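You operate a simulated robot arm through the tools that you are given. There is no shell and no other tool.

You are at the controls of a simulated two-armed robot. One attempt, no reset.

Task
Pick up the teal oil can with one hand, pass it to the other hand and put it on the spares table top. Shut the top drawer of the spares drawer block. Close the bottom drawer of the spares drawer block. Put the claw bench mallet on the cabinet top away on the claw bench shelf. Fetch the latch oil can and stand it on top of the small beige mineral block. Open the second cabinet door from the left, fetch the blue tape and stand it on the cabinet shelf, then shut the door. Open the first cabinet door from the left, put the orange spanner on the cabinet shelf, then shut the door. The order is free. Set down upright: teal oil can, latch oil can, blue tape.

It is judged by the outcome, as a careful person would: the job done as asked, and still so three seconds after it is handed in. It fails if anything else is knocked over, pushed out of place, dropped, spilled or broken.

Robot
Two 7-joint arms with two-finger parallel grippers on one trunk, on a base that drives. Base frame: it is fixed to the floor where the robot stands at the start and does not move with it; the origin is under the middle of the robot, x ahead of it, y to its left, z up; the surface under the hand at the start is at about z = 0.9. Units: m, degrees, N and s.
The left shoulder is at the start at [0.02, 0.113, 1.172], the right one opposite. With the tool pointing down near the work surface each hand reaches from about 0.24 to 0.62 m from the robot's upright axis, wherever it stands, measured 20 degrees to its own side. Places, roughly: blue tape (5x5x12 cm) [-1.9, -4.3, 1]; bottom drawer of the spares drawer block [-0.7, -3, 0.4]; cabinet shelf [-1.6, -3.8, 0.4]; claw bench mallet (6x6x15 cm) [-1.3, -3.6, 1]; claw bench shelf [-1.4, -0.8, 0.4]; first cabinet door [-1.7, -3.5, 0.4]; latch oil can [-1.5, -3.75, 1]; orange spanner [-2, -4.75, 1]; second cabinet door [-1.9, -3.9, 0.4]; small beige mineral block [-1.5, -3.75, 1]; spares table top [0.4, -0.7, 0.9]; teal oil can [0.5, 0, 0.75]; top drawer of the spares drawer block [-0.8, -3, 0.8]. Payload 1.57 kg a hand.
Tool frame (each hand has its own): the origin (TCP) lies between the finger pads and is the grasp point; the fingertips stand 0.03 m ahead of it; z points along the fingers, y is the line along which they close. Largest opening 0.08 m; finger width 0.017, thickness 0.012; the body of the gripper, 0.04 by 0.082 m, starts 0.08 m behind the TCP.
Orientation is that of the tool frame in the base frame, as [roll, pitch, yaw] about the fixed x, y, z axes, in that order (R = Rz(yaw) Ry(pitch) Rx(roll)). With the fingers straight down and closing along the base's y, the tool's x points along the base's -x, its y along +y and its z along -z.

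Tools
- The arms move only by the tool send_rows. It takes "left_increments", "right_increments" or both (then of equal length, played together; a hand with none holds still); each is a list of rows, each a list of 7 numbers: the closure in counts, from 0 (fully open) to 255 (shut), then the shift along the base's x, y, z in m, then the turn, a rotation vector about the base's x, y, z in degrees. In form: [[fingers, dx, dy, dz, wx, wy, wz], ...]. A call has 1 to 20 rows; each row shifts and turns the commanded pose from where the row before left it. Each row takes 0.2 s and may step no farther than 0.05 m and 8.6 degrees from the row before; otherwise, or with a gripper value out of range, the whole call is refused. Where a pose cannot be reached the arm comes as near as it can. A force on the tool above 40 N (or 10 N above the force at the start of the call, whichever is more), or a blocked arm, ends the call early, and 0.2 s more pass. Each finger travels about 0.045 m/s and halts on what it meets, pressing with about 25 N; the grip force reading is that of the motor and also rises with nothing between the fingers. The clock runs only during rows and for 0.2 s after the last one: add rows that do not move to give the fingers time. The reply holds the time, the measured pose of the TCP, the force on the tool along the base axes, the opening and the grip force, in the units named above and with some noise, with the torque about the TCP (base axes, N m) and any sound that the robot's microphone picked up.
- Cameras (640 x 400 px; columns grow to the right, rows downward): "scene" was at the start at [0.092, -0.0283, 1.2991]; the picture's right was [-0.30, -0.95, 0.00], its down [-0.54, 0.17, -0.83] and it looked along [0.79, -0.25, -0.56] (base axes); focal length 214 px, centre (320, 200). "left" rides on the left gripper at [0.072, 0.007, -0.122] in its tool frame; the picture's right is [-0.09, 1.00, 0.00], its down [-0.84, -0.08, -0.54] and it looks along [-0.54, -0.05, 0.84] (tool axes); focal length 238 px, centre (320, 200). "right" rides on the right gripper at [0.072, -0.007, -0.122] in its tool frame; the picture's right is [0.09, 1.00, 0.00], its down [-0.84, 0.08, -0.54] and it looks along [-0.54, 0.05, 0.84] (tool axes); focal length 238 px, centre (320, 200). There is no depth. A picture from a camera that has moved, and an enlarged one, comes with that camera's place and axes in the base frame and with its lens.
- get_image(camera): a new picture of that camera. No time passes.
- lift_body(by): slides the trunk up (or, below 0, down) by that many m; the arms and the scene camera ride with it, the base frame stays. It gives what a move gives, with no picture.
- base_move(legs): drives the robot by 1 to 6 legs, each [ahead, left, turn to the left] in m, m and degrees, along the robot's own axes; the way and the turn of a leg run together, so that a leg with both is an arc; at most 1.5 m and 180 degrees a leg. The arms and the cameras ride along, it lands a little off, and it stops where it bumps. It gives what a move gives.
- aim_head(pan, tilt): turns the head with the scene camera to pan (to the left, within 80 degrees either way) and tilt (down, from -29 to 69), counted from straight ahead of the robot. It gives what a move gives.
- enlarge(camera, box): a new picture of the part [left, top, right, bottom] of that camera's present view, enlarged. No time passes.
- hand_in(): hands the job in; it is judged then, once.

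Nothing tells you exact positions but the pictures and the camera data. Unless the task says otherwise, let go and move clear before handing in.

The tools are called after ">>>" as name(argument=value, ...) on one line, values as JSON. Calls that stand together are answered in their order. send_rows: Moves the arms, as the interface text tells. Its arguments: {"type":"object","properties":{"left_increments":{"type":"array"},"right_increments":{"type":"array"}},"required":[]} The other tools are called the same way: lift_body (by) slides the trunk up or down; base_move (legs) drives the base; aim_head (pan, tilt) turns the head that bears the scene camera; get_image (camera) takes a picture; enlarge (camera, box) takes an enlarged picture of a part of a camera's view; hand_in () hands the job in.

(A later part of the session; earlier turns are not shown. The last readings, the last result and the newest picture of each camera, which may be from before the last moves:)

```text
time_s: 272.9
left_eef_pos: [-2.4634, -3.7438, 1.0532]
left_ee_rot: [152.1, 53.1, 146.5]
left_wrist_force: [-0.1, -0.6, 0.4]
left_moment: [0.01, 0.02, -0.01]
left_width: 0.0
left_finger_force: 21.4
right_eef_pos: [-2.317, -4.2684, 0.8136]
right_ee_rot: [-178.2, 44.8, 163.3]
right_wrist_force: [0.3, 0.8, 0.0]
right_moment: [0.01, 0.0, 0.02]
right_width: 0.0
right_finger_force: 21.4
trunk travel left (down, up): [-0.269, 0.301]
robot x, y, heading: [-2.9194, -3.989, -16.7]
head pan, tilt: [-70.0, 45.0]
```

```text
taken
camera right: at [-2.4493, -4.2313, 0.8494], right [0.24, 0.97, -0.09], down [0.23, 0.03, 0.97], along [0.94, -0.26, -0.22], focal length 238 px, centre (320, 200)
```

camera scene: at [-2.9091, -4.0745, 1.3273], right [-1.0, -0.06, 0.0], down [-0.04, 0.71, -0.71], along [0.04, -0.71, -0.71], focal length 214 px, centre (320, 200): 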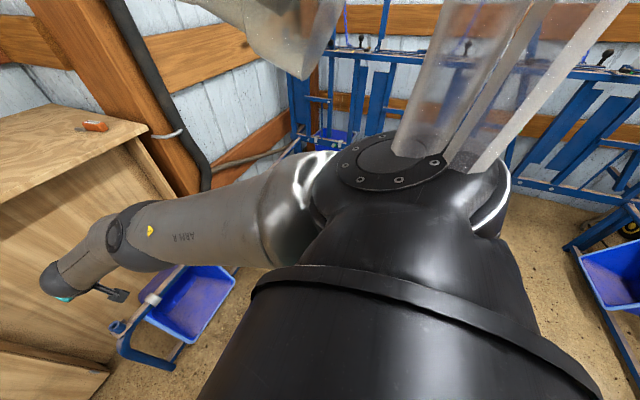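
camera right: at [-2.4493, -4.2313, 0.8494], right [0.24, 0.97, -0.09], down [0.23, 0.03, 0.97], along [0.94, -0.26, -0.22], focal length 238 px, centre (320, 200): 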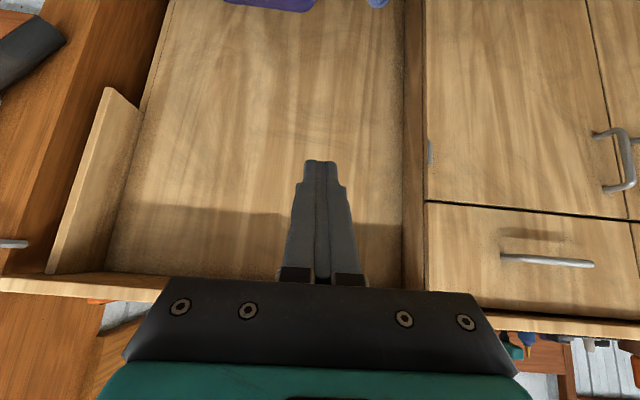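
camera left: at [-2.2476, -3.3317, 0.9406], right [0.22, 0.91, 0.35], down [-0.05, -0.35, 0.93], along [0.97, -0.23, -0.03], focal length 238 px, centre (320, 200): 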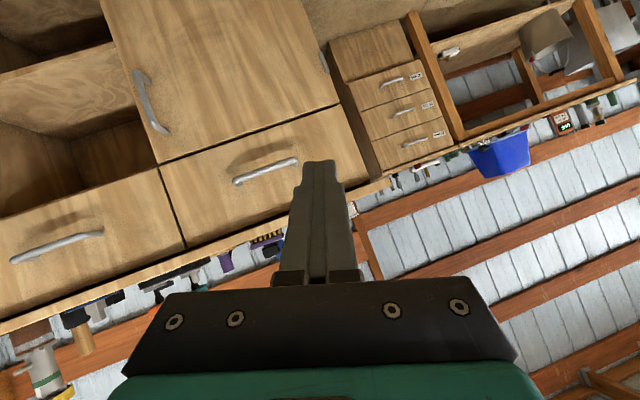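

The floor there is open and the crate only reaches 0.25 m out. I'll raise the right hand, shift right, and turn to face along the spanner's axis (it lies diagonally).

>>> send_rows(right_increments=[[0, -0.017, 0.005, 0.03, 0, 0, 0], [0, -0.017, 0.005, 0.03, 0, 0, 0], [0, -0.017, 0.005, 0.03, 0, 0, 0], [0, -0.017, 0.005, 0.03, 0, 0, 0], [0, -0.017, 0.005, 0.03, 0, 0, 0], [0, -0.017, 0.005, 0.03, 0, 0, 0], [0, -0.017, 0.005, 0.03, 0, 0, 0], [0, -0.017, 0.005, 0.03, 0, 0, 0], [0, -0.017, 0.005, 0.03, 0, 0, 0], [0, -0.017, 0.005, 0.03, 0, 0, 0], [0, -0.017, 0.005, 0.03, 0, 0, 0], [0, 0, 0, 0, 0, 0, 0]])

>>> base_move(legs=[[0, -0.555, 0], [0.1, 0, 0]])

>>> aim_head(pan=-10, tilt=45)

>>> get_image(camera="scene")

```text
time_s: 275.5
left_eef_pos: [-2.4642, -3.7453, 1.0542]
left_ee_rot: [152.1, 53.0, 146.5]
left_wrist_force: [0.1, 0.5, -0.2]
left_moment: [0.01, 0.02, -0.02]
left_width: 0.0
left_finger_force: 21.3
right_eef_pos: [-2.5063, -4.2145, 1.1441]
right_ee_rot: [-178.2, 44.8, 163.4]
right_wrist_force: [-0.4, -0.4, -0.4]
right_moment: [-0.03, 0.0, 0.0]
right_width: 0.08
right_finger_force: 0.2
trunk travel left (down, up): [-0.269, 0.301]
robot x, y, heading: [-2.92, -3.9893, -16.7]
head pan, tilt: [-70.0, 45.0]
```

```text
time_s: 279.4
left_eef_pos: [-2.5267, -4.3056, 1.0532]
left_ee_rot: [152.1, 53.0, 146.4]
left_wrist_force: [-0.2, 0.2, -0.5]
left_moment: [0.02, 0.03, 0.0]
left_width: 0.0001
left_finger_force: 21.3
right_eef_pos: [-2.5684, -4.7734, 1.145]
right_ee_rot: [-178.2, 44.8, 163.2]
right_wrist_force: [-0.1, -0.6, -0.9]
right_moment: [-0.01, -0.01, -0.02]
right_width: 0.0801
right_finger_force: 0.1
trunk travel left (down, up): [-0.269, 0.301]
robot x, y, heading: [-2.9826, -4.5476, -16.8]
head pan, tilt: [-70.0, 45.0]
```

```text
time_s: 280.7
left_eef_pos: [-2.5281, -4.305, 1.0533]
left_ee_rot: [152.0, 53.0, 146.4]
left_wrist_force: [-0.8, 0.2, -0.2]
left_moment: [0.0, 0.0, 0.04]
left_width: 0.0
left_finger_force: 21.1
right_eef_pos: [-2.5708, -4.772, 1.1428]
right_ee_rot: [-178.3, 44.8, 163.3]
right_wrist_force: [0.2, 0.3, -0.4]
right_moment: [0.01, -0.02, 0.02]
right_width: 0.08
right_finger_force: 0.1
trunk travel left (down, up): [-0.269, 0.301]
robot x, y, heading: [-2.9864, -4.5476, -16.7]
head pan, tilt: [-10.0, 45.0]
```

```text
taken
camera scene: at [-2.9056, -4.5896, 1.3273], right [-0.45, -0.89, 0.0], down [-0.63, 0.32, -0.71], along [0.63, -0.32, -0.71], focal length 214 px, centre (320, 200)
```

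scene: 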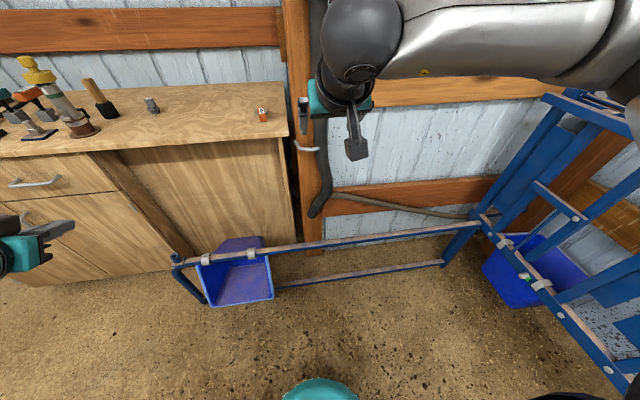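

The way is clear. I'll turn left 17° and move in so that the spanner is ~0.58 m ahead.

>>> base_move(legs=[[0, 0, 16.7], [0.35, -0.1, 0]])

>>> aim_head(pan=-10, tilt=40)

>>> get_image(camera="scene")

>>> get_image(camera="right")

```text
time_s: 284.0
left_eef_pos: [-2.2665, -4.2841, 1.0546]
left_ee_rot: [152.2, 52.9, 163.1]
left_wrist_force: [0.8, 0.4, -0.5]
left_moment: [0.01, 0.0, 0.02]
left_width: 0.0001
left_finger_force: 21.0
right_eef_pos: [-2.1741, -4.745, 1.1434]
right_ee_rot: [-178.2, 44.8, 179.9]
right_wrist_force: [-0.7, 1.1, -0.4]
right_moment: [-0.03, -0.01, 0.0]
right_width: 0.0801
right_finger_force: 0.0
trunk travel left (down, up): [-0.269, 0.301]
robot x, y, heading: [-2.635, -4.6483, -0.2]
head pan, tilt: [-10.0, 45.0]
```

```text
time_s: 284.7
left_eef_pos: [-2.2677, -4.2852, 1.0534]
left_ee_rot: [152.0, 53.0, 163.0]
left_wrist_force: [0.2, -0.4, 0.2]
left_moment: [0.0, -0.02, -0.01]
left_width: 0.0003
left_finger_force: 21.7
right_eef_pos: [-2.1745, -4.7452, 1.1445]
right_ee_rot: [-178.2, 44.7, 179.9]
right_wrist_force: [-0.2, -0.6, 1.0]
right_moment: [0.04, 0.02, -0.02]
right_width: 0.0801
right_finger_force: 0.0
trunk travel left (down, up): [-0.269, 0.301]
robot x, y, heading: [-2.6363, -4.648, -0.4]
head pan, tilt: [-10.0, 40.0]
```

```text
taken
camera scene: at [-2.5453, -4.6651, 1.3345], right [-0.18, -0.98, 0.0], down [-0.63, 0.11, -0.77], along [0.75, -0.13, -0.64], focal length 214 px, centre (320, 200)
```

scene: 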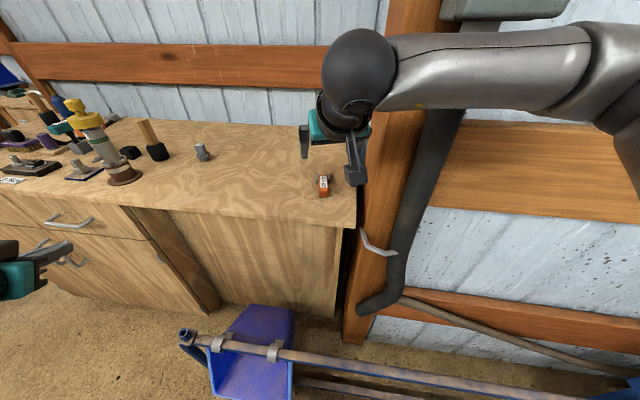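

```text
taken
camera right: at [-2.3106, -4.7476, 1.1799], right [-0.04, 1.0, -0.09], down [0.21, 0.09, 0.97], along [0.98, 0.02, -0.22], focal length 238 px, centre (320, 200)
```

right: 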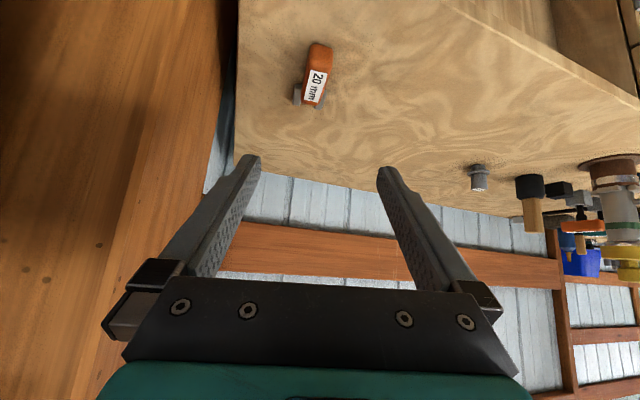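

>>> enlarge(camera="right", box=[230, 20, 400, 130])

>>> enlarge(camera="scene", box=[270, 130, 390, 230])

```text
3.64 times, centred on (315, 75) of right
camera zoom: at [-2.3106, -4.7476, 1.1799], right [-0.04, 1.0, -0.09], down [0.21, 0.09, 0.97], along [0.98, 0.02, -0.22], focal length 867 px, centre (338, 654)
```

zoom: 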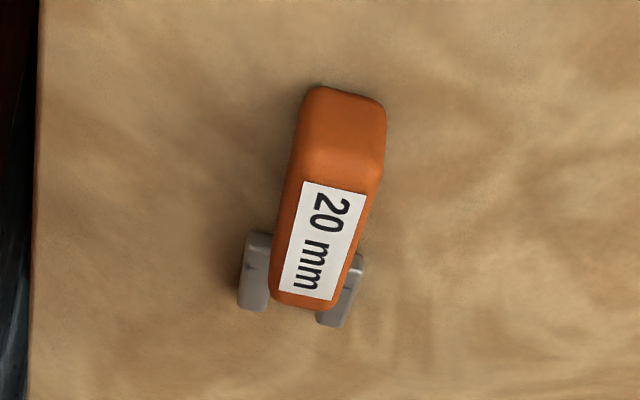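

```text
4.00 times, centred on (330, 180) of scene
camera zoom: at [-2.5453, -4.6651, 1.3345], right [-0.18, -0.98, 0.0], down [-0.63, 0.11, -0.77], along [0.75, -0.13, -0.64], focal length 858 px, centre (280, 280)
```

zoom: 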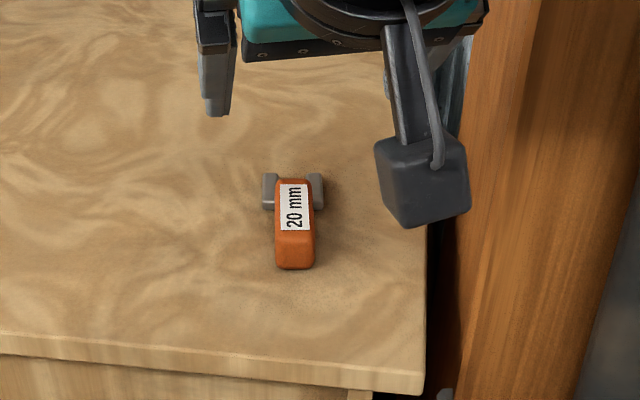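

The spanner's orange handle runs at about -9° with its centre near (-2.060, -4.760), top z≈0.985. I'll align the right hand and approach.

>>> send_rows(right_increments=[[0, 0.01, -0.001, -0.02, 0, 0, -4.5], [0, 0.01, -0.001, -0.02, 0, 0, -4.5], [0, 0.01, -0.001, -0.02, 0, 0, 0], [0, 0.01, -0.001, -0.02, 0, 0, 0], [0, 0.0105, -0.0005, -0.0195, 0, 0, 0], [0, 0, 0, 0, 0, 0, 0], [0, 0, 0, 0, 0, 0, 0]])

>>> get_image(camera="right")

>>> enlarge(camera="scene", box=[250, 110, 390, 230])

```text
time_s: 286.3
left_eef_pos: [-2.2676, -4.2838, 1.0534]
left_ee_rot: [152.1, 53.1, 163.0]
left_wrist_force: [0.9, 0.3, -0.1]
left_moment: [0.02, -0.01, -0.03]
left_width: 0.0
left_finger_force: 20.8
right_eef_pos: [-2.1239, -4.7508, 1.0441]
right_ee_rot: [-178.1, 44.8, 170.9]
right_wrist_force: [-0.9, 0.2, -0.5]
right_moment: [-0.01, -0.01, -0.01]
right_width: 0.08
right_finger_force: 0.0
trunk travel left (down, up): [-0.269, 0.301]
robot x, y, heading: [-2.6389, -4.6453, -0.1]
head pan, tilt: [-10.0, 40.0]
```

```text
taken
camera right: at [-2.2591, -4.7308, 1.0802], right [0.11, 0.99, -0.09], down [0.23, 0.06, 0.97], along [0.97, -0.13, -0.22], focal length 238 px, centre (320, 200)
```

right: 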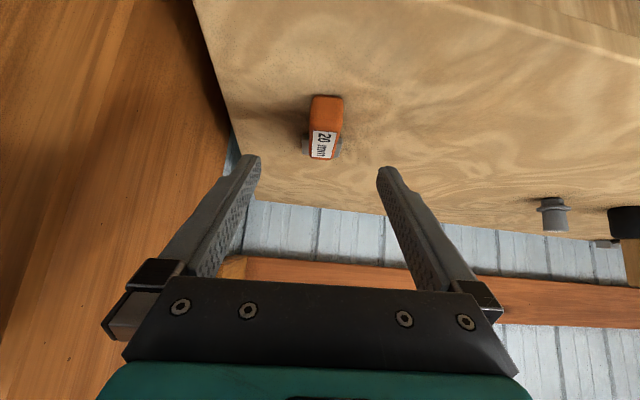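

```text
3.33 times, centred on (320, 170) of scene
camera zoom: at [-2.5453, -4.6651, 1.3345], right [-0.18, -0.98, 0.0], down [-0.63, 0.11, -0.77], along [0.75, -0.13, -0.64], focal length 715 px, centre (320, 300)
```

zoom: 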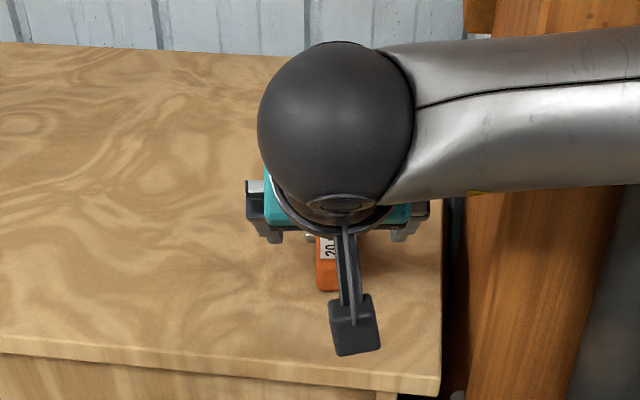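

>>> send_rows(right_increments=[[0, 0.014, -0.0015, -0.0141, 0, 0, 0], [0, 0.014, -0.0015, -0.0141, 0, 0, 0], [0, 0.014, -0.0015, -0.0141, 0, 0, 0], [0, 0.014, -0.0015, -0.0125, 0, 0, 0], [0, 0, 0, 0, 0, 0, 0]])

>>> get_image(camera="right")

```text
time_s: 287.5
left_eef_pos: [-2.2672, -4.2846, 1.0536]
left_ee_rot: [152.1, 53.0, 163.0]
left_wrist_force: [-0.4, -0.8, -0.8]
left_moment: [-0.03, 0.0, 0.01]
left_width: 0.0001
left_finger_force: 20.6
right_eef_pos: [-2.0659, -4.7563, 0.9891]
right_ee_rot: [-178.2, 44.8, 170.9]
right_wrist_force: [-0.3, -0.2, -0.5]
right_moment: [-0.02, -0.02, 0.02]
right_width: 0.0802
right_finger_force: 0.0
trunk travel left (down, up): [-0.269, 0.301]
robot x, y, heading: [-2.6402, -4.6464, 0.2]
head pan, tilt: [-10.0, 40.0]
```

```text
taken
camera right: at [-2.202, -4.7365, 1.0249], right [0.11, 0.99, -0.09], down [0.23, 0.06, 0.97], along [0.97, -0.13, -0.22], focal length 238 px, centre (320, 200)
```

right: 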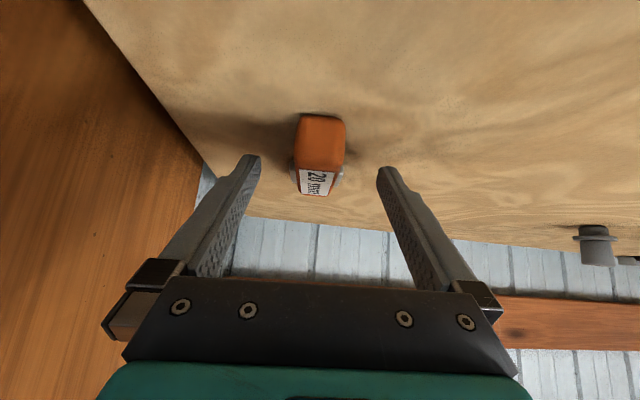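

The handle lies between the pads. Closing.

>>> send_rows(right_increments=[[255, 0, 0, 0, 0, 0, 0], [255, 0, 0, 0, 0, 0, 0], [255, 0, 0, 0, 0, 0, 0], [255, 0, 0, 0, 0, 0, 0], [255, 0, 0, 0, 0, 0, 0], [255, 0, 0, 0, 0, 0, 0], [255, 0, 0, 0, 0, 0, 0], [255, 0, 0, 0, 0, 0, 0]])

>>> get_image(camera="right")

```text
time_s: 289.3
left_eef_pos: [-2.267, -4.2854, 1.0536]
left_ee_rot: [152.0, 53.0, 163.1]
left_wrist_force: [0.2, -0.1, 0.2]
left_moment: [0.01, -0.05, 0.01]
left_width: 0.0001
left_finger_force: 21.1
right_eef_pos: [-2.067, -4.756, 0.9899]
right_ee_rot: [-178.1, 44.8, 170.7]
right_wrist_force: [0.4, -1.5, -0.4]
right_moment: [-0.01, -0.05, -0.04]
right_width: 0.0277
right_finger_force: 24.7
trunk travel left (down, up): [-0.269, 0.301]
robot x, y, heading: [-2.6351, -4.649, -0.1]
head pan, tilt: [-10.0, 40.0]
```

```text
taken
camera right: at [-2.2021, -4.7366, 1.0253], right [0.12, 0.99, -0.09], down [0.23, 0.06, 0.97], along [0.97, -0.13, -0.22], focal length 238 px, centre (320, 200)
```

right: 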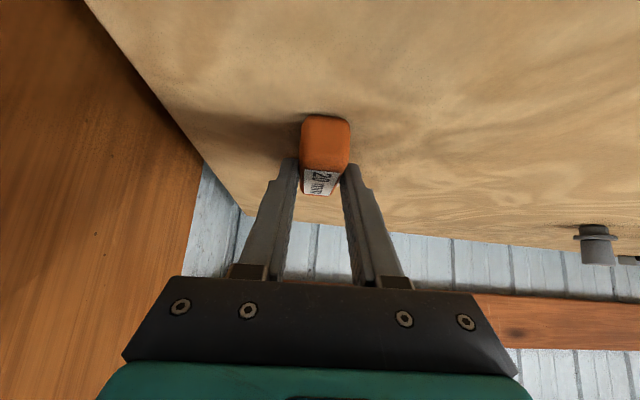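

Gripped (2.8 cm). Lifting slowly and checking the hold.

>>> send_rows(right_increments=[[255, 0, 0, 0.01, 0, 0, 0], [255, 0, 0, 0.015, 0, 0, 0], [255, 0, 0, 0.02, 0, 0, 0], [255, 0, 0, 0.02, 0, 0, 0], [255, 0, 0, 0.02, 0, 0, 0], [255, 0, 0, 0, 0, 0, 0], [255, 0, 0, 0, 0, 0, 0]])

>>> get_image(camera="right")

>>> enlarge(camera="scene", box=[250, 110, 390, 230])

```text
time_s: 290.9
left_eef_pos: [-2.2674, -4.2846, 1.0522]
left_ee_rot: [152.1, 53.0, 163.0]
left_wrist_force: [1.2, -0.5, 1.2]
left_moment: [0.0, -0.01, 0.02]
left_width: 0.0
left_finger_force: 20.9
right_eef_pos: [-2.0676, -4.7561, 1.0758]
right_ee_rot: [-178.2, 44.8, 170.8]
right_wrist_force: [1.0, 0.3, -2.1]
right_moment: [0.02, 0.06, 0.02]
right_width: 0.0274
right_finger_force: 25.1
trunk travel left (down, up): [-0.269, 0.301]
robot x, y, heading: [-2.6346, -4.6484, -0.2]
head pan, tilt: [-10.0, 40.0]
```

```text
taken
camera right: at [-2.2023, -4.7359, 1.1111], right [0.12, 0.99, -0.09], down [0.23, 0.06, 0.97], along [0.97, -0.13, -0.22], focal length 238 px, centre (320, 200)
```

right: 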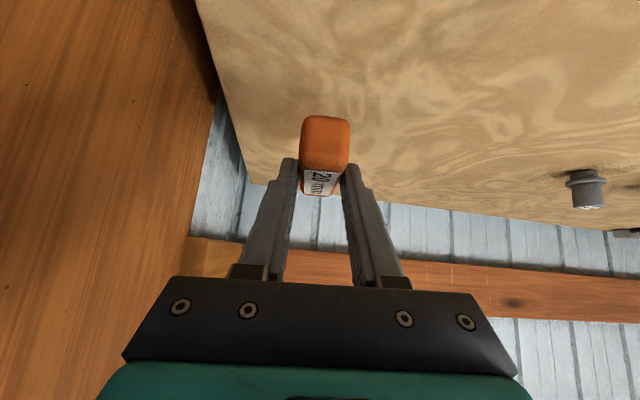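

```text
3.33 times, centred on (320, 170) of scene
camera zoom: at [-2.5452, -4.6651, 1.3345], right [-0.18, -0.98, 0.0], down [-0.63, 0.11, -0.77], along [0.75, -0.13, -0.64], focal length 715 px, centre (320, 300)
```

zoom: 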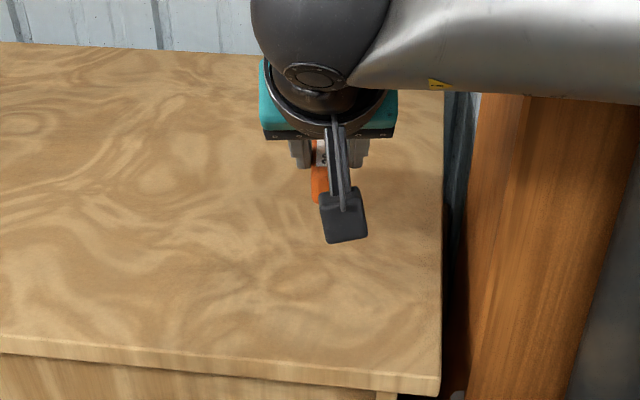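

The spanner is held firmly. I'll raise and retract it, and straighten the left hand's orientation at the same time.

>>> send_rows(right_increments=[[255, -0.01, 0, 0.02, 0, 0, 0], [255, -0.02, 0, 0.02, 0, 0, 0], [255, -0.02, 0, 0.02, 0, 0, 0], [255, -0.02, 0, 0.02, 0, 0, 0], [255, -0.02, 0, 0, 0, 0, 0], [255, -0.02, 0, 0, 0, 0, 0], [255, -0.01, 0, 0, 0, 0, 0], [255, 0, 0, 0, 0, 0, 0]], left_increments=[[0, 0, 0, 0, -5.63, 3.47, -1.41], [0, 0, 0, 0, -5.63, 3.47, -1.41], [0, 0, 0, 0, -5.63, 3.47, -1.41], [0, 0, 0, 0, 0, 0, 0], [0, 0, 0, 0, 0, 0, 0], [0, 0, 0, 0, 0, 0, 0], [0, 0, 0, 0, 0, 0, 0], [0, 0, 0, 0, 0, 0, 0]])

>>> base_move(legs=[[-0.4, 0.1, 0], [0, 0, -17]])

>>> aim_head(pan=15, tilt=35)

>>> get_image(camera="scene")

```text
time_s: 292.7
left_eef_pos: [-2.2662, -4.2843, 1.0536]
left_ee_rot: [-180.0, 45.1, -179.9]
left_wrist_force: [0.1, -0.4, 0.4]
left_moment: [-0.06, -0.01, -0.02]
left_width: 0.0799
left_finger_force: 0.1
right_eef_pos: [-2.1881, -4.7548, 1.1545]
right_ee_rot: [-178.2, 44.8, 170.9]
right_wrist_force: [0.3, 0.3, -2.5]
right_moment: [0.01, 0.03, -0.05]
right_width: 0.0275
right_finger_force: 25.0
trunk travel left (down, up): [-0.269, 0.301]
robot x, y, heading: [-2.6363, -4.6488, -0.3]
head pan, tilt: [-10.0, 40.0]
```

```text
time_s: 296.2
left_eef_pos: [-2.5745, -4.3084, 1.0539]
left_ee_rot: [-180.0, 45.0, 162.9]
left_wrist_force: [0.4, 0.5, 0.7]
left_moment: [-0.01, 0.0, 0.02]
left_width: 0.0802
left_finger_force: 0.0
right_eef_pos: [-2.6369, -4.7826, 1.1543]
right_ee_rot: [-178.2, 44.8, 153.7]
right_wrist_force: [0.5, -1.0, -1.2]
right_moment: [0.05, 0.04, 0.03]
right_width: 0.0275
right_finger_force: 25.0
trunk travel left (down, up): [-0.269, 0.301]
robot x, y, heading: [-3.0309, -4.5468, -17.3]
head pan, tilt: [-10.0, 40.0]
```

```text
time_s: 297.1
left_eef_pos: [-2.5756, -4.308, 1.0538]
left_ee_rot: [180.0, 45.1, 163.0]
left_wrist_force: [0.7, -0.4, -0.2]
left_moment: [-0.01, 0.03, -0.02]
left_width: 0.0799
left_finger_force: 0.1
right_eef_pos: [-2.6368, -4.7814, 1.1546]
right_ee_rot: [-178.2, 44.8, 153.8]
right_wrist_force: [0.2, -1.0, -1.0]
right_moment: [0.01, 0.03, 0.01]
right_width: 0.0274
right_finger_force: 25.1
trunk travel left (down, up): [-0.269, 0.301]
robot x, y, heading: [-3.0378, -4.5493, -17.2]
head pan, tilt: [15.0, 35.0]
```

```text
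taken
camera scene: at [-2.9398, -4.5559, 1.3421], right [-0.04, -1.0, 0.0], down [-0.57, 0.02, -0.82], along [0.82, -0.03, -0.57], focal length 214 px, centre (320, 200)
```

scene: 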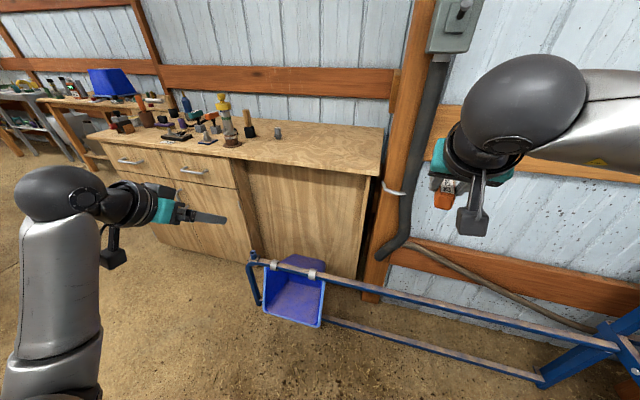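

Now I'll drive left to stand in front of the first door, spanner held in the right hand.

>>> base_move(legs=[[0, 1.15, 0], [0.3, 0, 0]])

>>> lift_body(by=-0.22)

>>> aim_head(pan=0, tilt=45)

>>> get_image(camera="scene")

>>> get_image(camera="left")

```text
time_s: 304.5
left_eef_pos: [-1.9495, -3.3057, 1.0527]
left_ee_rot: [180.0, 44.9, 162.9]
left_wrist_force: [-0.4, -0.5, 0.7]
left_moment: [0.0, 0.02, 0.01]
left_width: 0.0802
left_finger_force: 0.0
right_eef_pos: [-2.0119, -3.7776, 1.1544]
right_ee_rot: [-178.1, 44.8, 153.7]
right_wrist_force: [-0.5, -0.5, -1.4]
right_moment: [0.03, 0.03, 0.01]
right_width: 0.0275
right_finger_force: 24.8
trunk travel left (down, up): [-0.269, 0.301]
robot x, y, heading: [-2.4088, -3.5391, -17.3]
head pan, tilt: [15.0, 35.0]
```

```text
time_s: 306.9
left_eef_pos: [-1.9504, -3.3039, 0.8334]
left_ee_rot: [180.0, 45.0, 163.0]
left_wrist_force: [0.4, 0.2, 0.2]
left_moment: [0.0, 0.0, -0.03]
left_width: 0.0798
left_finger_force: 0.1
right_eef_pos: [-2.0133, -3.7786, 0.9343]
right_ee_rot: [-178.1, 44.8, 153.8]
right_wrist_force: [0.2, 0.7, -1.6]
right_moment: [0.02, 0.04, -0.06]
right_width: 0.0275
right_finger_force: 25.1
trunk travel left (down, up): [-0.049, 0.521]
robot x, y, heading: [-2.41, -3.5427, -17.1]
head pan, tilt: [15.0, 35.0]
```

```text
time_s: 307.6
left_eef_pos: [-1.9497, -3.304, 0.8335]
left_ee_rot: [-179.9, 45.0, 162.9]
left_wrist_force: [-0.4, 0.0, 0.4]
left_moment: [0.01, 0.01, 0.0]
left_width: 0.0802
left_finger_force: 0.2
right_eef_pos: [-2.0124, -3.7762, 0.9345]
right_ee_rot: [-178.3, 44.8, 153.8]
right_wrist_force: [-0.1, -0.2, -1.3]
right_moment: [0.03, 0.05, -0.01]
right_width: 0.0273
right_finger_force: 25.0
trunk travel left (down, up): [-0.049, 0.521]
robot x, y, heading: [-2.4061, -3.5434, -17.3]
head pan, tilt: [0.0, 45.0]
```

```text
taken
camera scene: at [-2.3253, -3.572, 1.1073], right [-0.3, -0.96, 0.0], down [-0.68, 0.21, -0.71], along [0.68, -0.21, -0.71], focal length 214 px, centre (320, 200)
```

scene: 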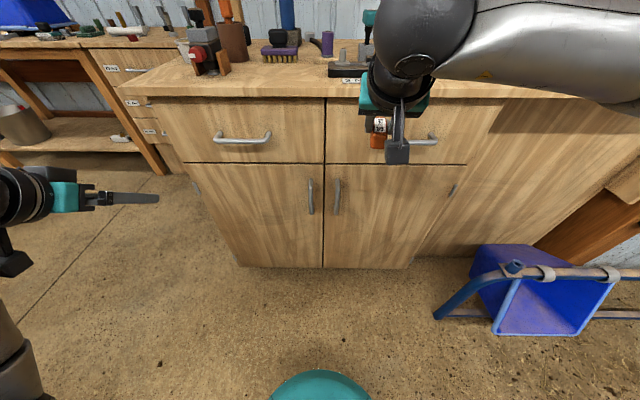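

```text
taken
camera left: at [-2.0806, -3.2578, 0.8705], right [0.35, 0.93, 0.07], down [0.18, -0.14, 0.97], along [0.92, -0.33, -0.21], focal length 238 px, centre (320, 200)
```

left: 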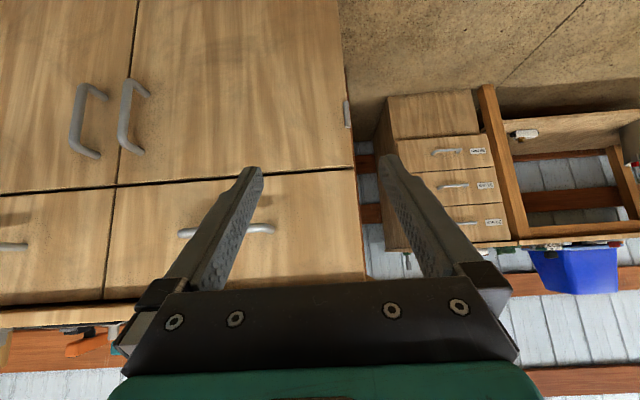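

I'm in front of the first door; its handle should be at about (-1.858, -3.688, 0.64). I'll move the right hand outward and bring the left hand to the handle's pregrasp.

>>> send_rows(left_increments=[[0, 0, 0, 0, 0, 0, 0], [0, 0, 0, 0, 0, 0, 0], [0, 0, -0.02, -0.01, 0, 0, 0], [0, 0, -0.028, -0.01, 0, 0, 0], [0, 0, -0.028, -0.01, 0, 0, 0], [0, 0, -0.028, -0.01, 0, 0, 0], [0, 0, -0.028, -0.01, 0, 0, 0], [0, 0, -0.028, -0.01, 0, 0, 0], [0, 0, -0.028, -0.01, 0, 0, 0], [0, 0, -0.028, -0.01, 0, 0, 0], [0, 0, -0.028, -0.01, 0, 0, 0], [0, 0, -0.028, -0.01, 0, 0, 0], [0, 0, -0.028, 0, 0, 0, 0], [0, 0.003, -0.028, 0, 0, 0, 0], [0, 0.003, -0.032, 0, 0, 0, 0], [0, 0, 0, 0, 0, 0, 0]], right_increments=[[255, -0.006, -0.019, 0, 0, 0, 0], [255, -0.006, -0.019, 0, 0, 0, 0], [255, -0.006, -0.019, 0, 0, 0, 0], [255, -0.006, -0.019, 0, 0, 0, 0], [255, -0.006, -0.019, 0, 0, 0, 0], [255, -0.006, -0.02, 0, 0, 0, 0], [255, 0, 0, 0, 0, 0, 0], [255, 0, 0, 0, 0, 0, 0], [255, 0, 0, 0, 0, 0, 0], [255, 0, 0, 0, 0, 0, 0], [255, 0, 0, 0, 0, 0, 0], [255, 0, 0, 0, 0, 0, 0], [255, 0, 0, 0, 0, 0, 0], [255, 0, 0, 0, 0, 0, 0], [255, 0, 0, 0, 0, 0, 0], [255, 0, 0, 0, 0, 0, 0]])

>>> get_image(camera="left")

>>> get_image(camera="scene")

```text
time_s: 311.0
left_eef_pos: [-1.9447, -3.6651, 0.7336]
left_ee_rot: [179.9, 45.0, 162.9]
left_wrist_force: [-0.4, 0.6, 0.0]
left_moment: [0.02, -0.04, -0.01]
left_width: 0.08
left_finger_force: 0.1
right_eef_pos: [-2.0487, -3.8926, 0.9352]
right_ee_rot: [-178.1, 44.7, 153.8]
right_wrist_force: [1.0, -0.2, -1.7]
right_moment: [0.03, 0.03, -0.06]
right_width: 0.0272
right_finger_force: 24.8
trunk travel left (down, up): [-0.049, 0.521]
robot x, y, heading: [-2.4075, -3.5424, -17.1]
head pan, tilt: [0.0, 45.0]
```

```text
taken
camera left: at [-2.0746, -3.6179, 0.7705], right [0.35, 0.93, 0.07], down [0.18, -0.14, 0.97], along [0.92, -0.33, -0.21], focal length 238 px, centre (320, 200)
```

left: 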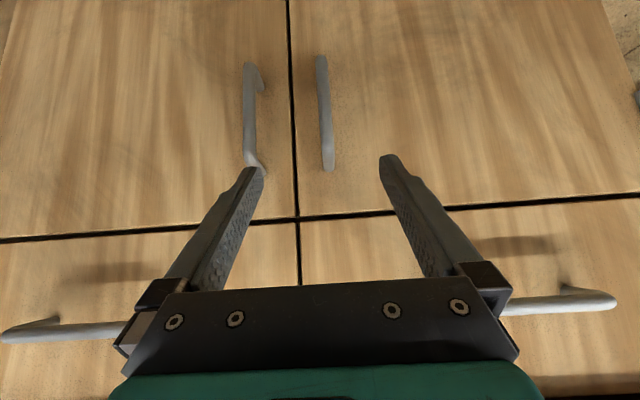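

```text
taken
camera scene: at [-2.3253, -3.5722, 1.1072], right [-0.3, -0.95, 0.0], down [-0.68, 0.21, -0.71], along [0.68, -0.21, -0.71], focal length 214 px, centre (320, 200)
```

scene: 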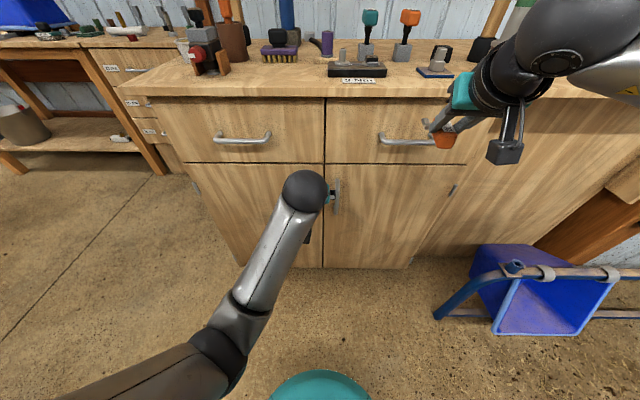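

Same view as with the other handle. Advancing and gripping.

>>> send_rows(left_increments=[[0, 0.0142, -0.003, -0.0164, 0, 0, 0], [0, 0.0142, -0.003, -0.0164, 0, 0, 0], [0, 0.0142, -0.003, -0.0164, 0, 0, 0], [0, 0.0142, -0.004, -0.0164, 0, 0, 0], [0, 0.0142, -0.004, -0.0164, 0, 0, 0], [0, 0.016, -0.005, -0.011, 0, 0, 0], [0, 0, 0, 0, 0, 0, 0]])

>>> get_image(camera="left")

>>> send_rows(left_increments=[[255, 0, 0, 0, 0, 0, 0], [255, 0, 0, 0, 0, 0, 0], [255, 0, 0, 0, 0, 0, 0], [255, 0, 0, 0, 0, 0, 0], [255, 0, 0, 0, 0, 0, 0], [255, 0, 0, 0, 0, 0, 0]])

>>> get_image(camera="left")

```text
time_s: 312.6
left_eef_pos: [-1.8577, -3.6872, 0.6392]
left_ee_rot: [-179.9, 45.0, 162.9]
left_wrist_force: [-0.1, -0.1, -0.3]
left_moment: [0.01, 0.05, 0.02]
left_width: 0.0803
left_finger_force: 0.0
right_eef_pos: [-2.0489, -3.8933, 0.9339]
right_ee_rot: [-178.1, 44.9, 153.7]
right_wrist_force: [1.1, 0.3, -2.3]
right_moment: [0.01, 0.05, 0.01]
right_width: 0.0276
right_finger_force: 25.0
trunk travel left (down, up): [-0.049, 0.521]
robot x, y, heading: [-2.4077, -3.545, -17.2]
head pan, tilt: [0.0, 45.0]
```

```text
taken
camera left: at [-1.9875, -3.6404, 0.6765], right [0.35, 0.93, 0.06], down [0.18, -0.13, 0.98], along [0.92, -0.33, -0.21], focal length 238 px, centre (320, 200)
```

left: 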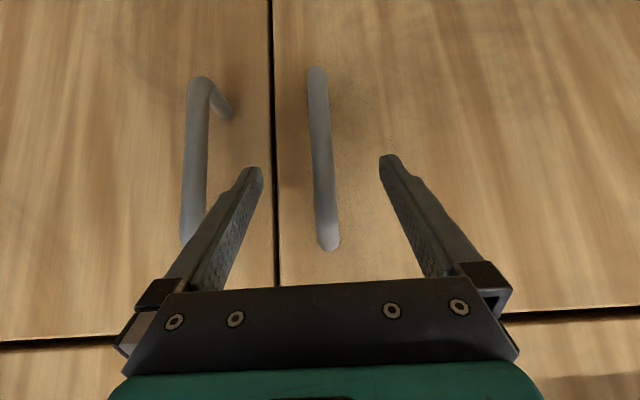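

```text
time_s: 314.0
left_eef_pos: [-1.8565, -3.6846, 0.6385]
left_ee_rot: [179.8, 45.0, 163.0]
left_wrist_force: [1.3, 10.2, 2.3]
left_moment: [-0.04, -0.04, 0.1]
left_width: 0.0136
left_finger_force: 30.8
right_eef_pos: [-2.0491, -3.8918, 0.9369]
right_ee_rot: [-178.2, 44.9, 153.8]
right_wrist_force: [-0.1, -0.3, -1.7]
right_moment: [-0.03, 0.07, 0.0]
right_width: 0.0273
right_finger_force: 24.8
trunk travel left (down, up): [-0.049, 0.521]
robot x, y, heading: [-2.4103, -3.5442, -17.3]
head pan, tilt: [0.0, 45.0]
```

```text
taken
camera left: at [-1.9871, -3.6383, 0.6765], right [0.35, 0.93, 0.07], down [0.18, -0.14, 0.97], along [0.92, -0.33, -0.21], focal length 238 px, centre (320, 200)
```

left: 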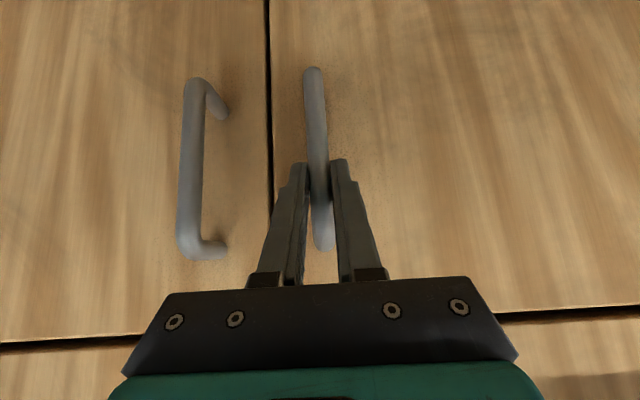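

The first door's handle is gripped. I'll open it with base moves along its arc (left and back).

>>> base_move(legs=[[-0.072, 0.0155, 0], [-0.0686, 0.0305, 0]])

>>> base_move(legs=[[-0.0607, 0.0441, 0]])

>>> get_image(camera="left")

>>> get_image(camera="scene")

```text
time_s: 315.7
left_eef_pos: [-1.9764, -3.5993, 0.64]
left_ee_rot: [179.8, 45.0, 162.9]
left_wrist_force: [14.0, 12.9, 0.4]
left_moment: [0.0, 0.29, 0.18]
left_width: 0.0139
left_finger_force: 30.1
right_eef_pos: [-2.1687, -3.8069, 0.9359]
right_ee_rot: [-178.1, 44.8, 153.8]
right_wrist_force: [0.3, 0.1, -2.0]
right_moment: [0.03, 0.01, 0.01]
right_width: 0.0276
right_finger_force: 25.0
trunk travel left (down, up): [-0.049, 0.521]
robot x, y, heading: [-2.5291, -3.4622, -17.3]
head pan, tilt: [0.0, 45.0]
```

```text
time_s: 316.8
left_eef_pos: [-2.0217, -3.541, 0.6378]
left_ee_rot: [179.9, 45.1, 162.9]
left_wrist_force: [-7.2, -3.6, -1.5]
left_moment: [-0.15, 0.31, 0.03]
left_width: 0.0139
left_finger_force: 29.5
right_eef_pos: [-2.2147, -3.7482, 0.935]
right_ee_rot: [-178.1, 44.8, 153.7]
right_wrist_force: [0.2, -0.3, -1.8]
right_moment: [0.01, 0.01, 0.03]
right_width: 0.0274
right_finger_force: 24.8
trunk travel left (down, up): [-0.049, 0.521]
robot x, y, heading: [-2.5756, -3.3987, -17.2]
head pan, tilt: [0.0, 45.0]
```

```text
taken
camera left: at [-2.1531, -3.4948, 0.6765], right [0.35, 0.93, 0.07], down [0.18, -0.14, 0.97], along [0.92, -0.33, -0.21], focal length 238 px, centre (320, 200)
```

left: 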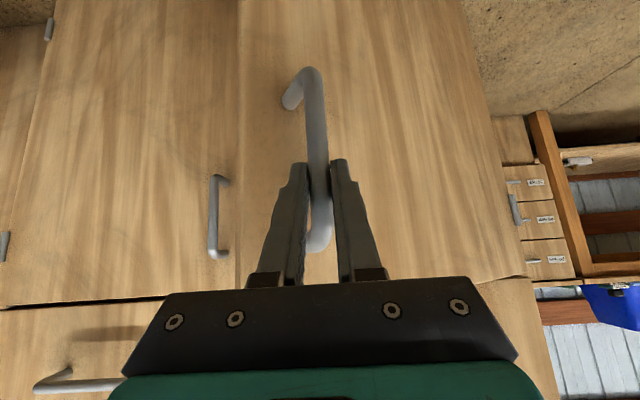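

```text
taken
camera scene: at [-2.491, -3.4274, 1.1073], right [-0.3, -0.96, 0.0], down [-0.68, 0.21, -0.71], along [0.68, -0.21, -0.71], focal length 214 px, centre (320, 200)
```

scene: 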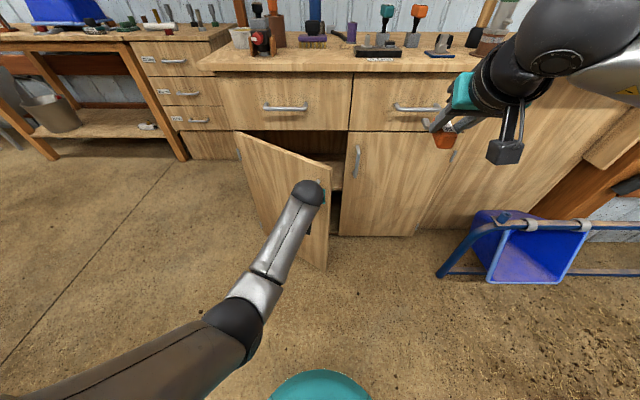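

Opening smoothly (about 40°). Continuing the arc.

>>> base_move(legs=[[-0.0502, 0.0558, 0]])

>>> base_move(legs=[[-0.0375, 0.065, 0]])

>>> base_move(legs=[[-0.02, 0.06, 0]])

>>> get_image(camera="left")

>>> get_image(camera="scene")

```text
time_s: 317.8
left_eef_pos: [-2.0558, -3.4752, 0.639]
left_ee_rot: [180.0, 44.9, 162.9]
left_wrist_force: [-17.7, -6.6, 3.8]
left_moment: [-0.1, 0.22, -0.05]
left_width: 0.0137
left_finger_force: 30.3
right_eef_pos: [-2.2473, -3.6814, 0.9348]
right_ee_rot: [-178.4, 44.8, 153.8]
right_wrist_force: [0.0, -1.2, -1.2]
right_moment: [0.05, 0.04, 0.01]
right_width: 0.0276
right_finger_force: 25.3
trunk travel left (down, up): [-0.049, 0.521]
robot x, y, heading: [-2.6105, -3.3307, -17.0]
head pan, tilt: [0.0, 45.0]
```

```text
time_s: 318.8
left_eef_pos: [-2.0745, -3.4053, 0.6398]
left_ee_rot: [-179.6, 44.7, 163.0]
left_wrist_force: [-28.5, -5.4, 7.8]
left_moment: [0.24, 0.19, -0.09]
left_width: 0.0139
left_finger_force: 30.1
right_eef_pos: [-2.2645, -3.6078, 0.935]
right_ee_rot: [-178.2, 44.9, 153.7]
right_wrist_force: [0.4, 0.7, -1.4]
right_moment: [0.04, 0.04, 0.01]
right_width: 0.0276
right_finger_force: 24.7
trunk travel left (down, up): [-0.049, 0.521]
robot x, y, heading: [-2.6256, -3.2597, -17.2]
head pan, tilt: [0.0, 45.0]
```

```text
time_s: 319.8
left_eef_pos: [-2.0783, -3.3429, 0.6387]
left_ee_rot: [-179.5, 44.6, 162.9]
left_wrist_force: [-32.2, -0.7, 10.0]
left_moment: [0.65, -0.17, -0.06]
left_width: 0.014
left_finger_force: 31.0
right_eef_pos: [-2.2661, -3.5447, 0.9362]
right_ee_rot: [-178.2, 44.9, 153.7]
right_wrist_force: [0.0, 0.2, -1.6]
right_moment: [0.01, 0.02, 0.03]
right_width: 0.0274
right_finger_force: 25.4
trunk travel left (down, up): [-0.049, 0.521]
robot x, y, heading: [-2.6249, -3.1951, -17.6]
head pan, tilt: [0.0, 45.0]
```

```text
taken
camera left: at [-2.2078, -3.2955, 0.6765], right [0.36, 0.93, 0.06], down [0.18, -0.13, 0.97], along [0.91, -0.34, -0.22], focal length 238 px, centre (320, 200)
```

left: 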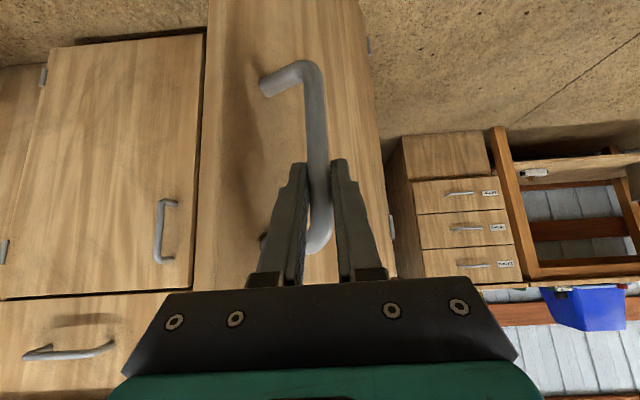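

```text
taken
camera scene: at [-2.5428, -3.2244, 1.1075], right [-0.3, -0.95, 0.0], down [-0.67, 0.21, -0.71], along [0.68, -0.21, -0.71], focal length 214 px, centre (320, 200)
```

scene: 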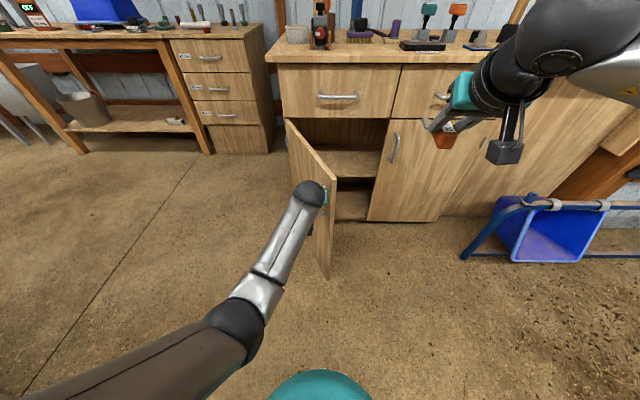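

>>> base_move(legs=[[0.012, 0.045, 0]])

>>> get_image(camera="left")

>>> get_image(camera="scene")

```text
time_s: 320.8
left_eef_pos: [-2.061, -3.3107, 0.6342]
left_ee_rot: [-179.4, 43.6, 162.3]
left_wrist_force: [-7.5, -0.1, 5.3]
left_moment: [0.63, 0.04, 0.09]
left_width: 0.0135
left_finger_force: 30.4
right_eef_pos: [-2.2431, -3.51, 0.9336]
right_ee_rot: [-178.2, 44.7, 153.8]
right_wrist_force: [0.5, 0.4, -1.3]
right_moment: [-0.01, 0.04, -0.03]
right_width: 0.0274
right_finger_force: 25.0
trunk travel left (down, up): [-0.049, 0.521]
robot x, y, heading: [-2.6021, -3.1605, -17.0]
head pan, tilt: [0.0, 45.0]
stopped in leg 1: the force on the tool passed its limit at 76 N (the readings are from after the stop); the commanded pose is now the measured one
```

```text
taken
camera left: at [-2.1902, -3.2624, 0.6743], right [0.37, 0.93, 0.06], down [0.2, -0.14, 0.97], along [0.91, -0.35, -0.24], focal length 238 px, centre (320, 200)
```

left: 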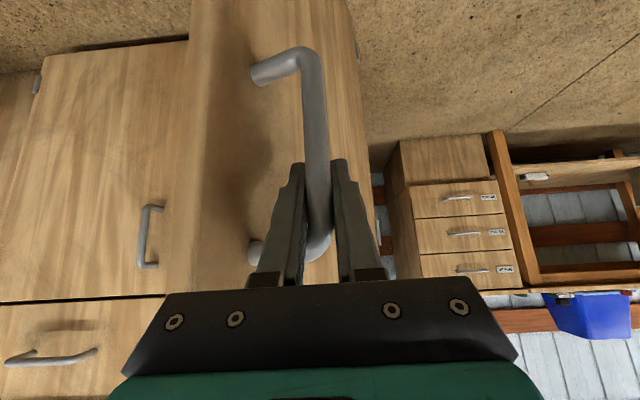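

```text
taken
camera scene: at [-2.519, -3.1883, 1.1073], right [-0.3, -0.95, 0.0], down [-0.67, 0.21, -0.71], along [0.68, -0.21, -0.71], focal length 214 px, centre (320, 200)
```

scene: 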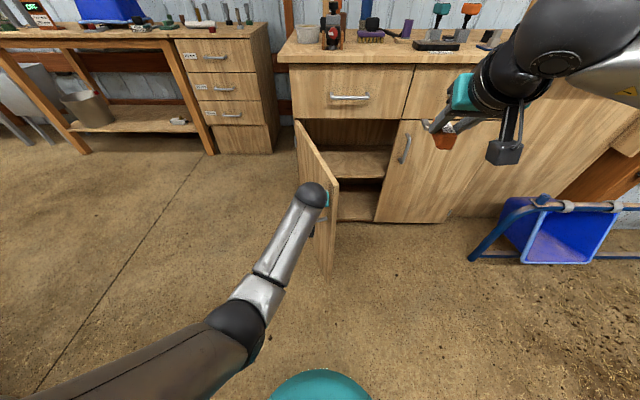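

About 80° open. I'll open the fingers only slightly and back the base out parallel to the door so nothing catches.

>>> send_rows(left_increments=[[200, 0, 0, 0, 0, 0, 0], [165, 0, 0, 0, 0, 0, 0], [165, 0, 0, 0, 0, 0, 0], [165, 0, 0, 0, 0, 0, 0]])

>>> base_move(legs=[[-0.12, -0.02, 0]])

>>> get_image(camera="left")

>>> get_image(camera="scene")

```text
time_s: 321.8
left_eef_pos: [-2.0616, -3.3114, 0.6324]
left_ee_rot: [-179.4, 43.4, 162.4]
left_wrist_force: [-0.9, 0.6, -0.6]
left_moment: [0.01, 0.0, 0.02]
left_width: 0.0281
left_finger_force: 0.0
right_eef_pos: [-2.2415, -3.5097, 0.9342]
right_ee_rot: [-178.3, 44.5, 153.7]
right_wrist_force: [-0.2, 0.2, -2.0]
right_moment: [0.02, 0.05, 0.02]
right_width: 0.0274
right_finger_force: 24.7
trunk travel left (down, up): [-0.049, 0.521]
robot x, y, heading: [-2.5996, -3.1593, -17.4]
head pan, tilt: [0.0, 45.0]
```

```text
time_s: 323.1
left_eef_pos: [-2.1801, -3.2933, 0.633]
left_ee_rot: [-179.4, 43.5, 162.4]
left_wrist_force: [-0.2, -0.1, 0.3]
left_moment: [0.02, 0.01, -0.03]
left_width: 0.0283
left_finger_force: 0.1
right_eef_pos: [-2.3598, -3.4929, 0.9344]
right_ee_rot: [-178.2, 44.6, 153.6]
right_wrist_force: [-0.1, 0.4, -1.4]
right_moment: [0.02, 0.05, 0.01]
right_width: 0.0276
right_finger_force: 24.6
trunk travel left (down, up): [-0.049, 0.521]
robot x, y, heading: [-2.7206, -3.142, -17.4]
head pan, tilt: [0.0, 45.0]
```

```text
taken
camera left: at [-2.309, -3.2455, 0.6736], right [0.37, 0.93, 0.06], down [0.2, -0.14, 0.97], along [0.91, -0.35, -0.24], focal length 238 px, centre (320, 200)
```

left: 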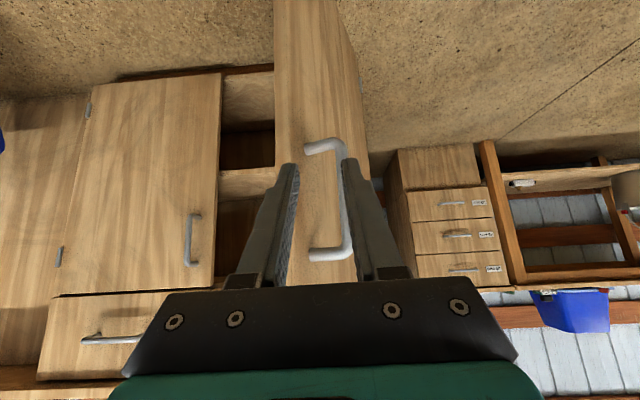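

```text
taken
camera scene: at [-2.6376, -3.1719, 1.1073], right [-0.3, -0.95, 0.0], down [-0.68, 0.21, -0.71], along [0.68, -0.21, -0.71], focal length 214 px, centre (320, 200)
```

scene: 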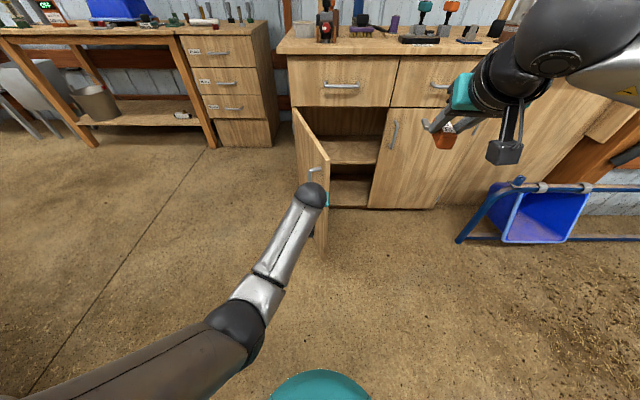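

Released cleanly. I'll tuck the left hand up and move right so that I stand beside the open door, then prepare the right hand.

>>> base_move(legs=[[-0.1, 0, 0]])

>>> send_rows(left_increments=[[165, -0.005, 0.02, 0.03, 0, 0, 0], [165, -0.005, 0.02, 0.03, 0, 0, 0], [165, 0, 0.025, 0.03, 0, 0, 0], [165, 0, 0.025, 0.03, 0, 0, 0], [165, 0, 0.03, 0.03, 0, 0, 0], [165, 0, 0.03, 0.03, 0, 0, 0], [255, 0, 0.03, 0.03, 0, 0, 0], [255, 0, 0.03, 0.03, 0, 0, 0], [255, 0, 0, 0.03, 0, 0, 0], [255, 0, 0, 0.03, 0, 0, 0]], right_increments=[[255, 0, 0, 0, 0, 0, 4.5], [255, 0, 0, 0, 0, 0, 4.5], [255, 0, 0, 0, 0, 0, 0], [255, 0, 0, 0, 0, 0, 0], [255, 0, 0, 0, 0, 0, 0], [255, 0, 0, 0, 0, 0, 0], [255, 0, 0, 0, 0, 0, 0], [255, 0, 0, 0, 0, 0, 0], [255, 0, 0, 0, 0, 0, 0], [255, 0, 0, 0, 0, 0, 0]])

>>> base_move(legs=[[0, -0.27, 0]])

>>> get_image(camera="scene")

```text
time_s: 324.2
left_eef_pos: [-2.275, -3.2647, 0.6336]
left_ee_rot: [-179.4, 43.4, 162.4]
left_wrist_force: [0.0, 0.8, 0.1]
left_moment: [-0.03, -0.01, -0.02]
left_width: 0.028
left_finger_force: 0.1
right_eef_pos: [-2.4581, -3.4623, 0.9334]
right_ee_rot: [-178.2, 44.6, 153.6]
right_wrist_force: [-0.2, 0.0, -1.5]
right_moment: [0.02, 0.02, -0.01]
right_width: 0.0274
right_finger_force: 25.0
trunk travel left (down, up): [-0.049, 0.521]
robot x, y, heading: [-2.82, -3.1178, -17.0]
head pan, tilt: [0.0, 45.0]
```

```text
time_s: 326.4
left_eef_pos: [-2.287, -3.053, 0.9339]
left_ee_rot: [-179.3, 43.4, 162.5]
left_wrist_force: [0.0, -0.4, 0.6]
left_moment: [0.01, -0.01, 0.0]
left_width: 0.0
left_finger_force: 21.6
right_eef_pos: [-2.457, -3.4632, 0.9345]
right_ee_rot: [-178.2, 44.6, 162.7]
right_wrist_force: [0.7, 0.7, -1.5]
right_moment: [0.03, 0.03, -0.03]
right_width: 0.0276
right_finger_force: 24.7
trunk travel left (down, up): [-0.049, 0.521]
robot x, y, heading: [-2.8158, -3.1137, -17.1]
head pan, tilt: [0.0, 45.0]
```

```text
time_s: 328.3
left_eef_pos: [-2.3665, -3.3133, 0.9328]
left_ee_rot: [-179.4, 43.5, 162.3]
left_wrist_force: [-0.6, -0.3, -0.1]
left_moment: [0.02, 0.01, 0.0]
left_width: 0.0
left_finger_force: 21.8
right_eef_pos: [-2.5373, -3.7219, 0.9339]
right_ee_rot: [-178.1, 44.5, 162.7]
right_wrist_force: [0.4, -0.7, -1.1]
right_moment: [0.02, 0.01, 0.01]
right_width: 0.0276
right_finger_force: 25.1
trunk travel left (down, up): [-0.049, 0.521]
robot x, y, heading: [-2.8989, -3.3702, -17.4]
head pan, tilt: [0.0, 45.0]
```

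```text
taken
camera scene: at [-2.8137, -3.4004, 1.1073], right [-0.3, -0.95, 0.0], down [-0.67, 0.21, -0.71], along [0.67, -0.21, -0.71], focal length 214 px, centre (320, 200)
```

scene: 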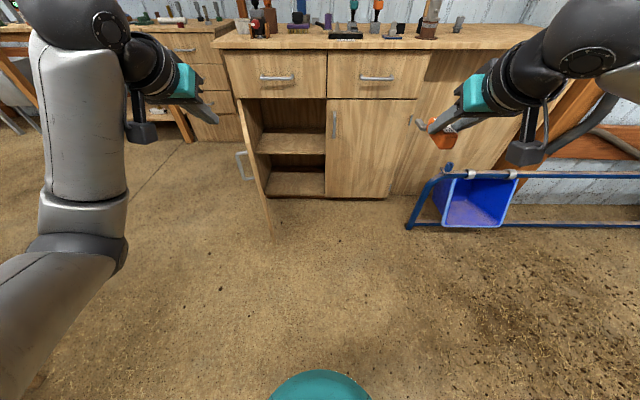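

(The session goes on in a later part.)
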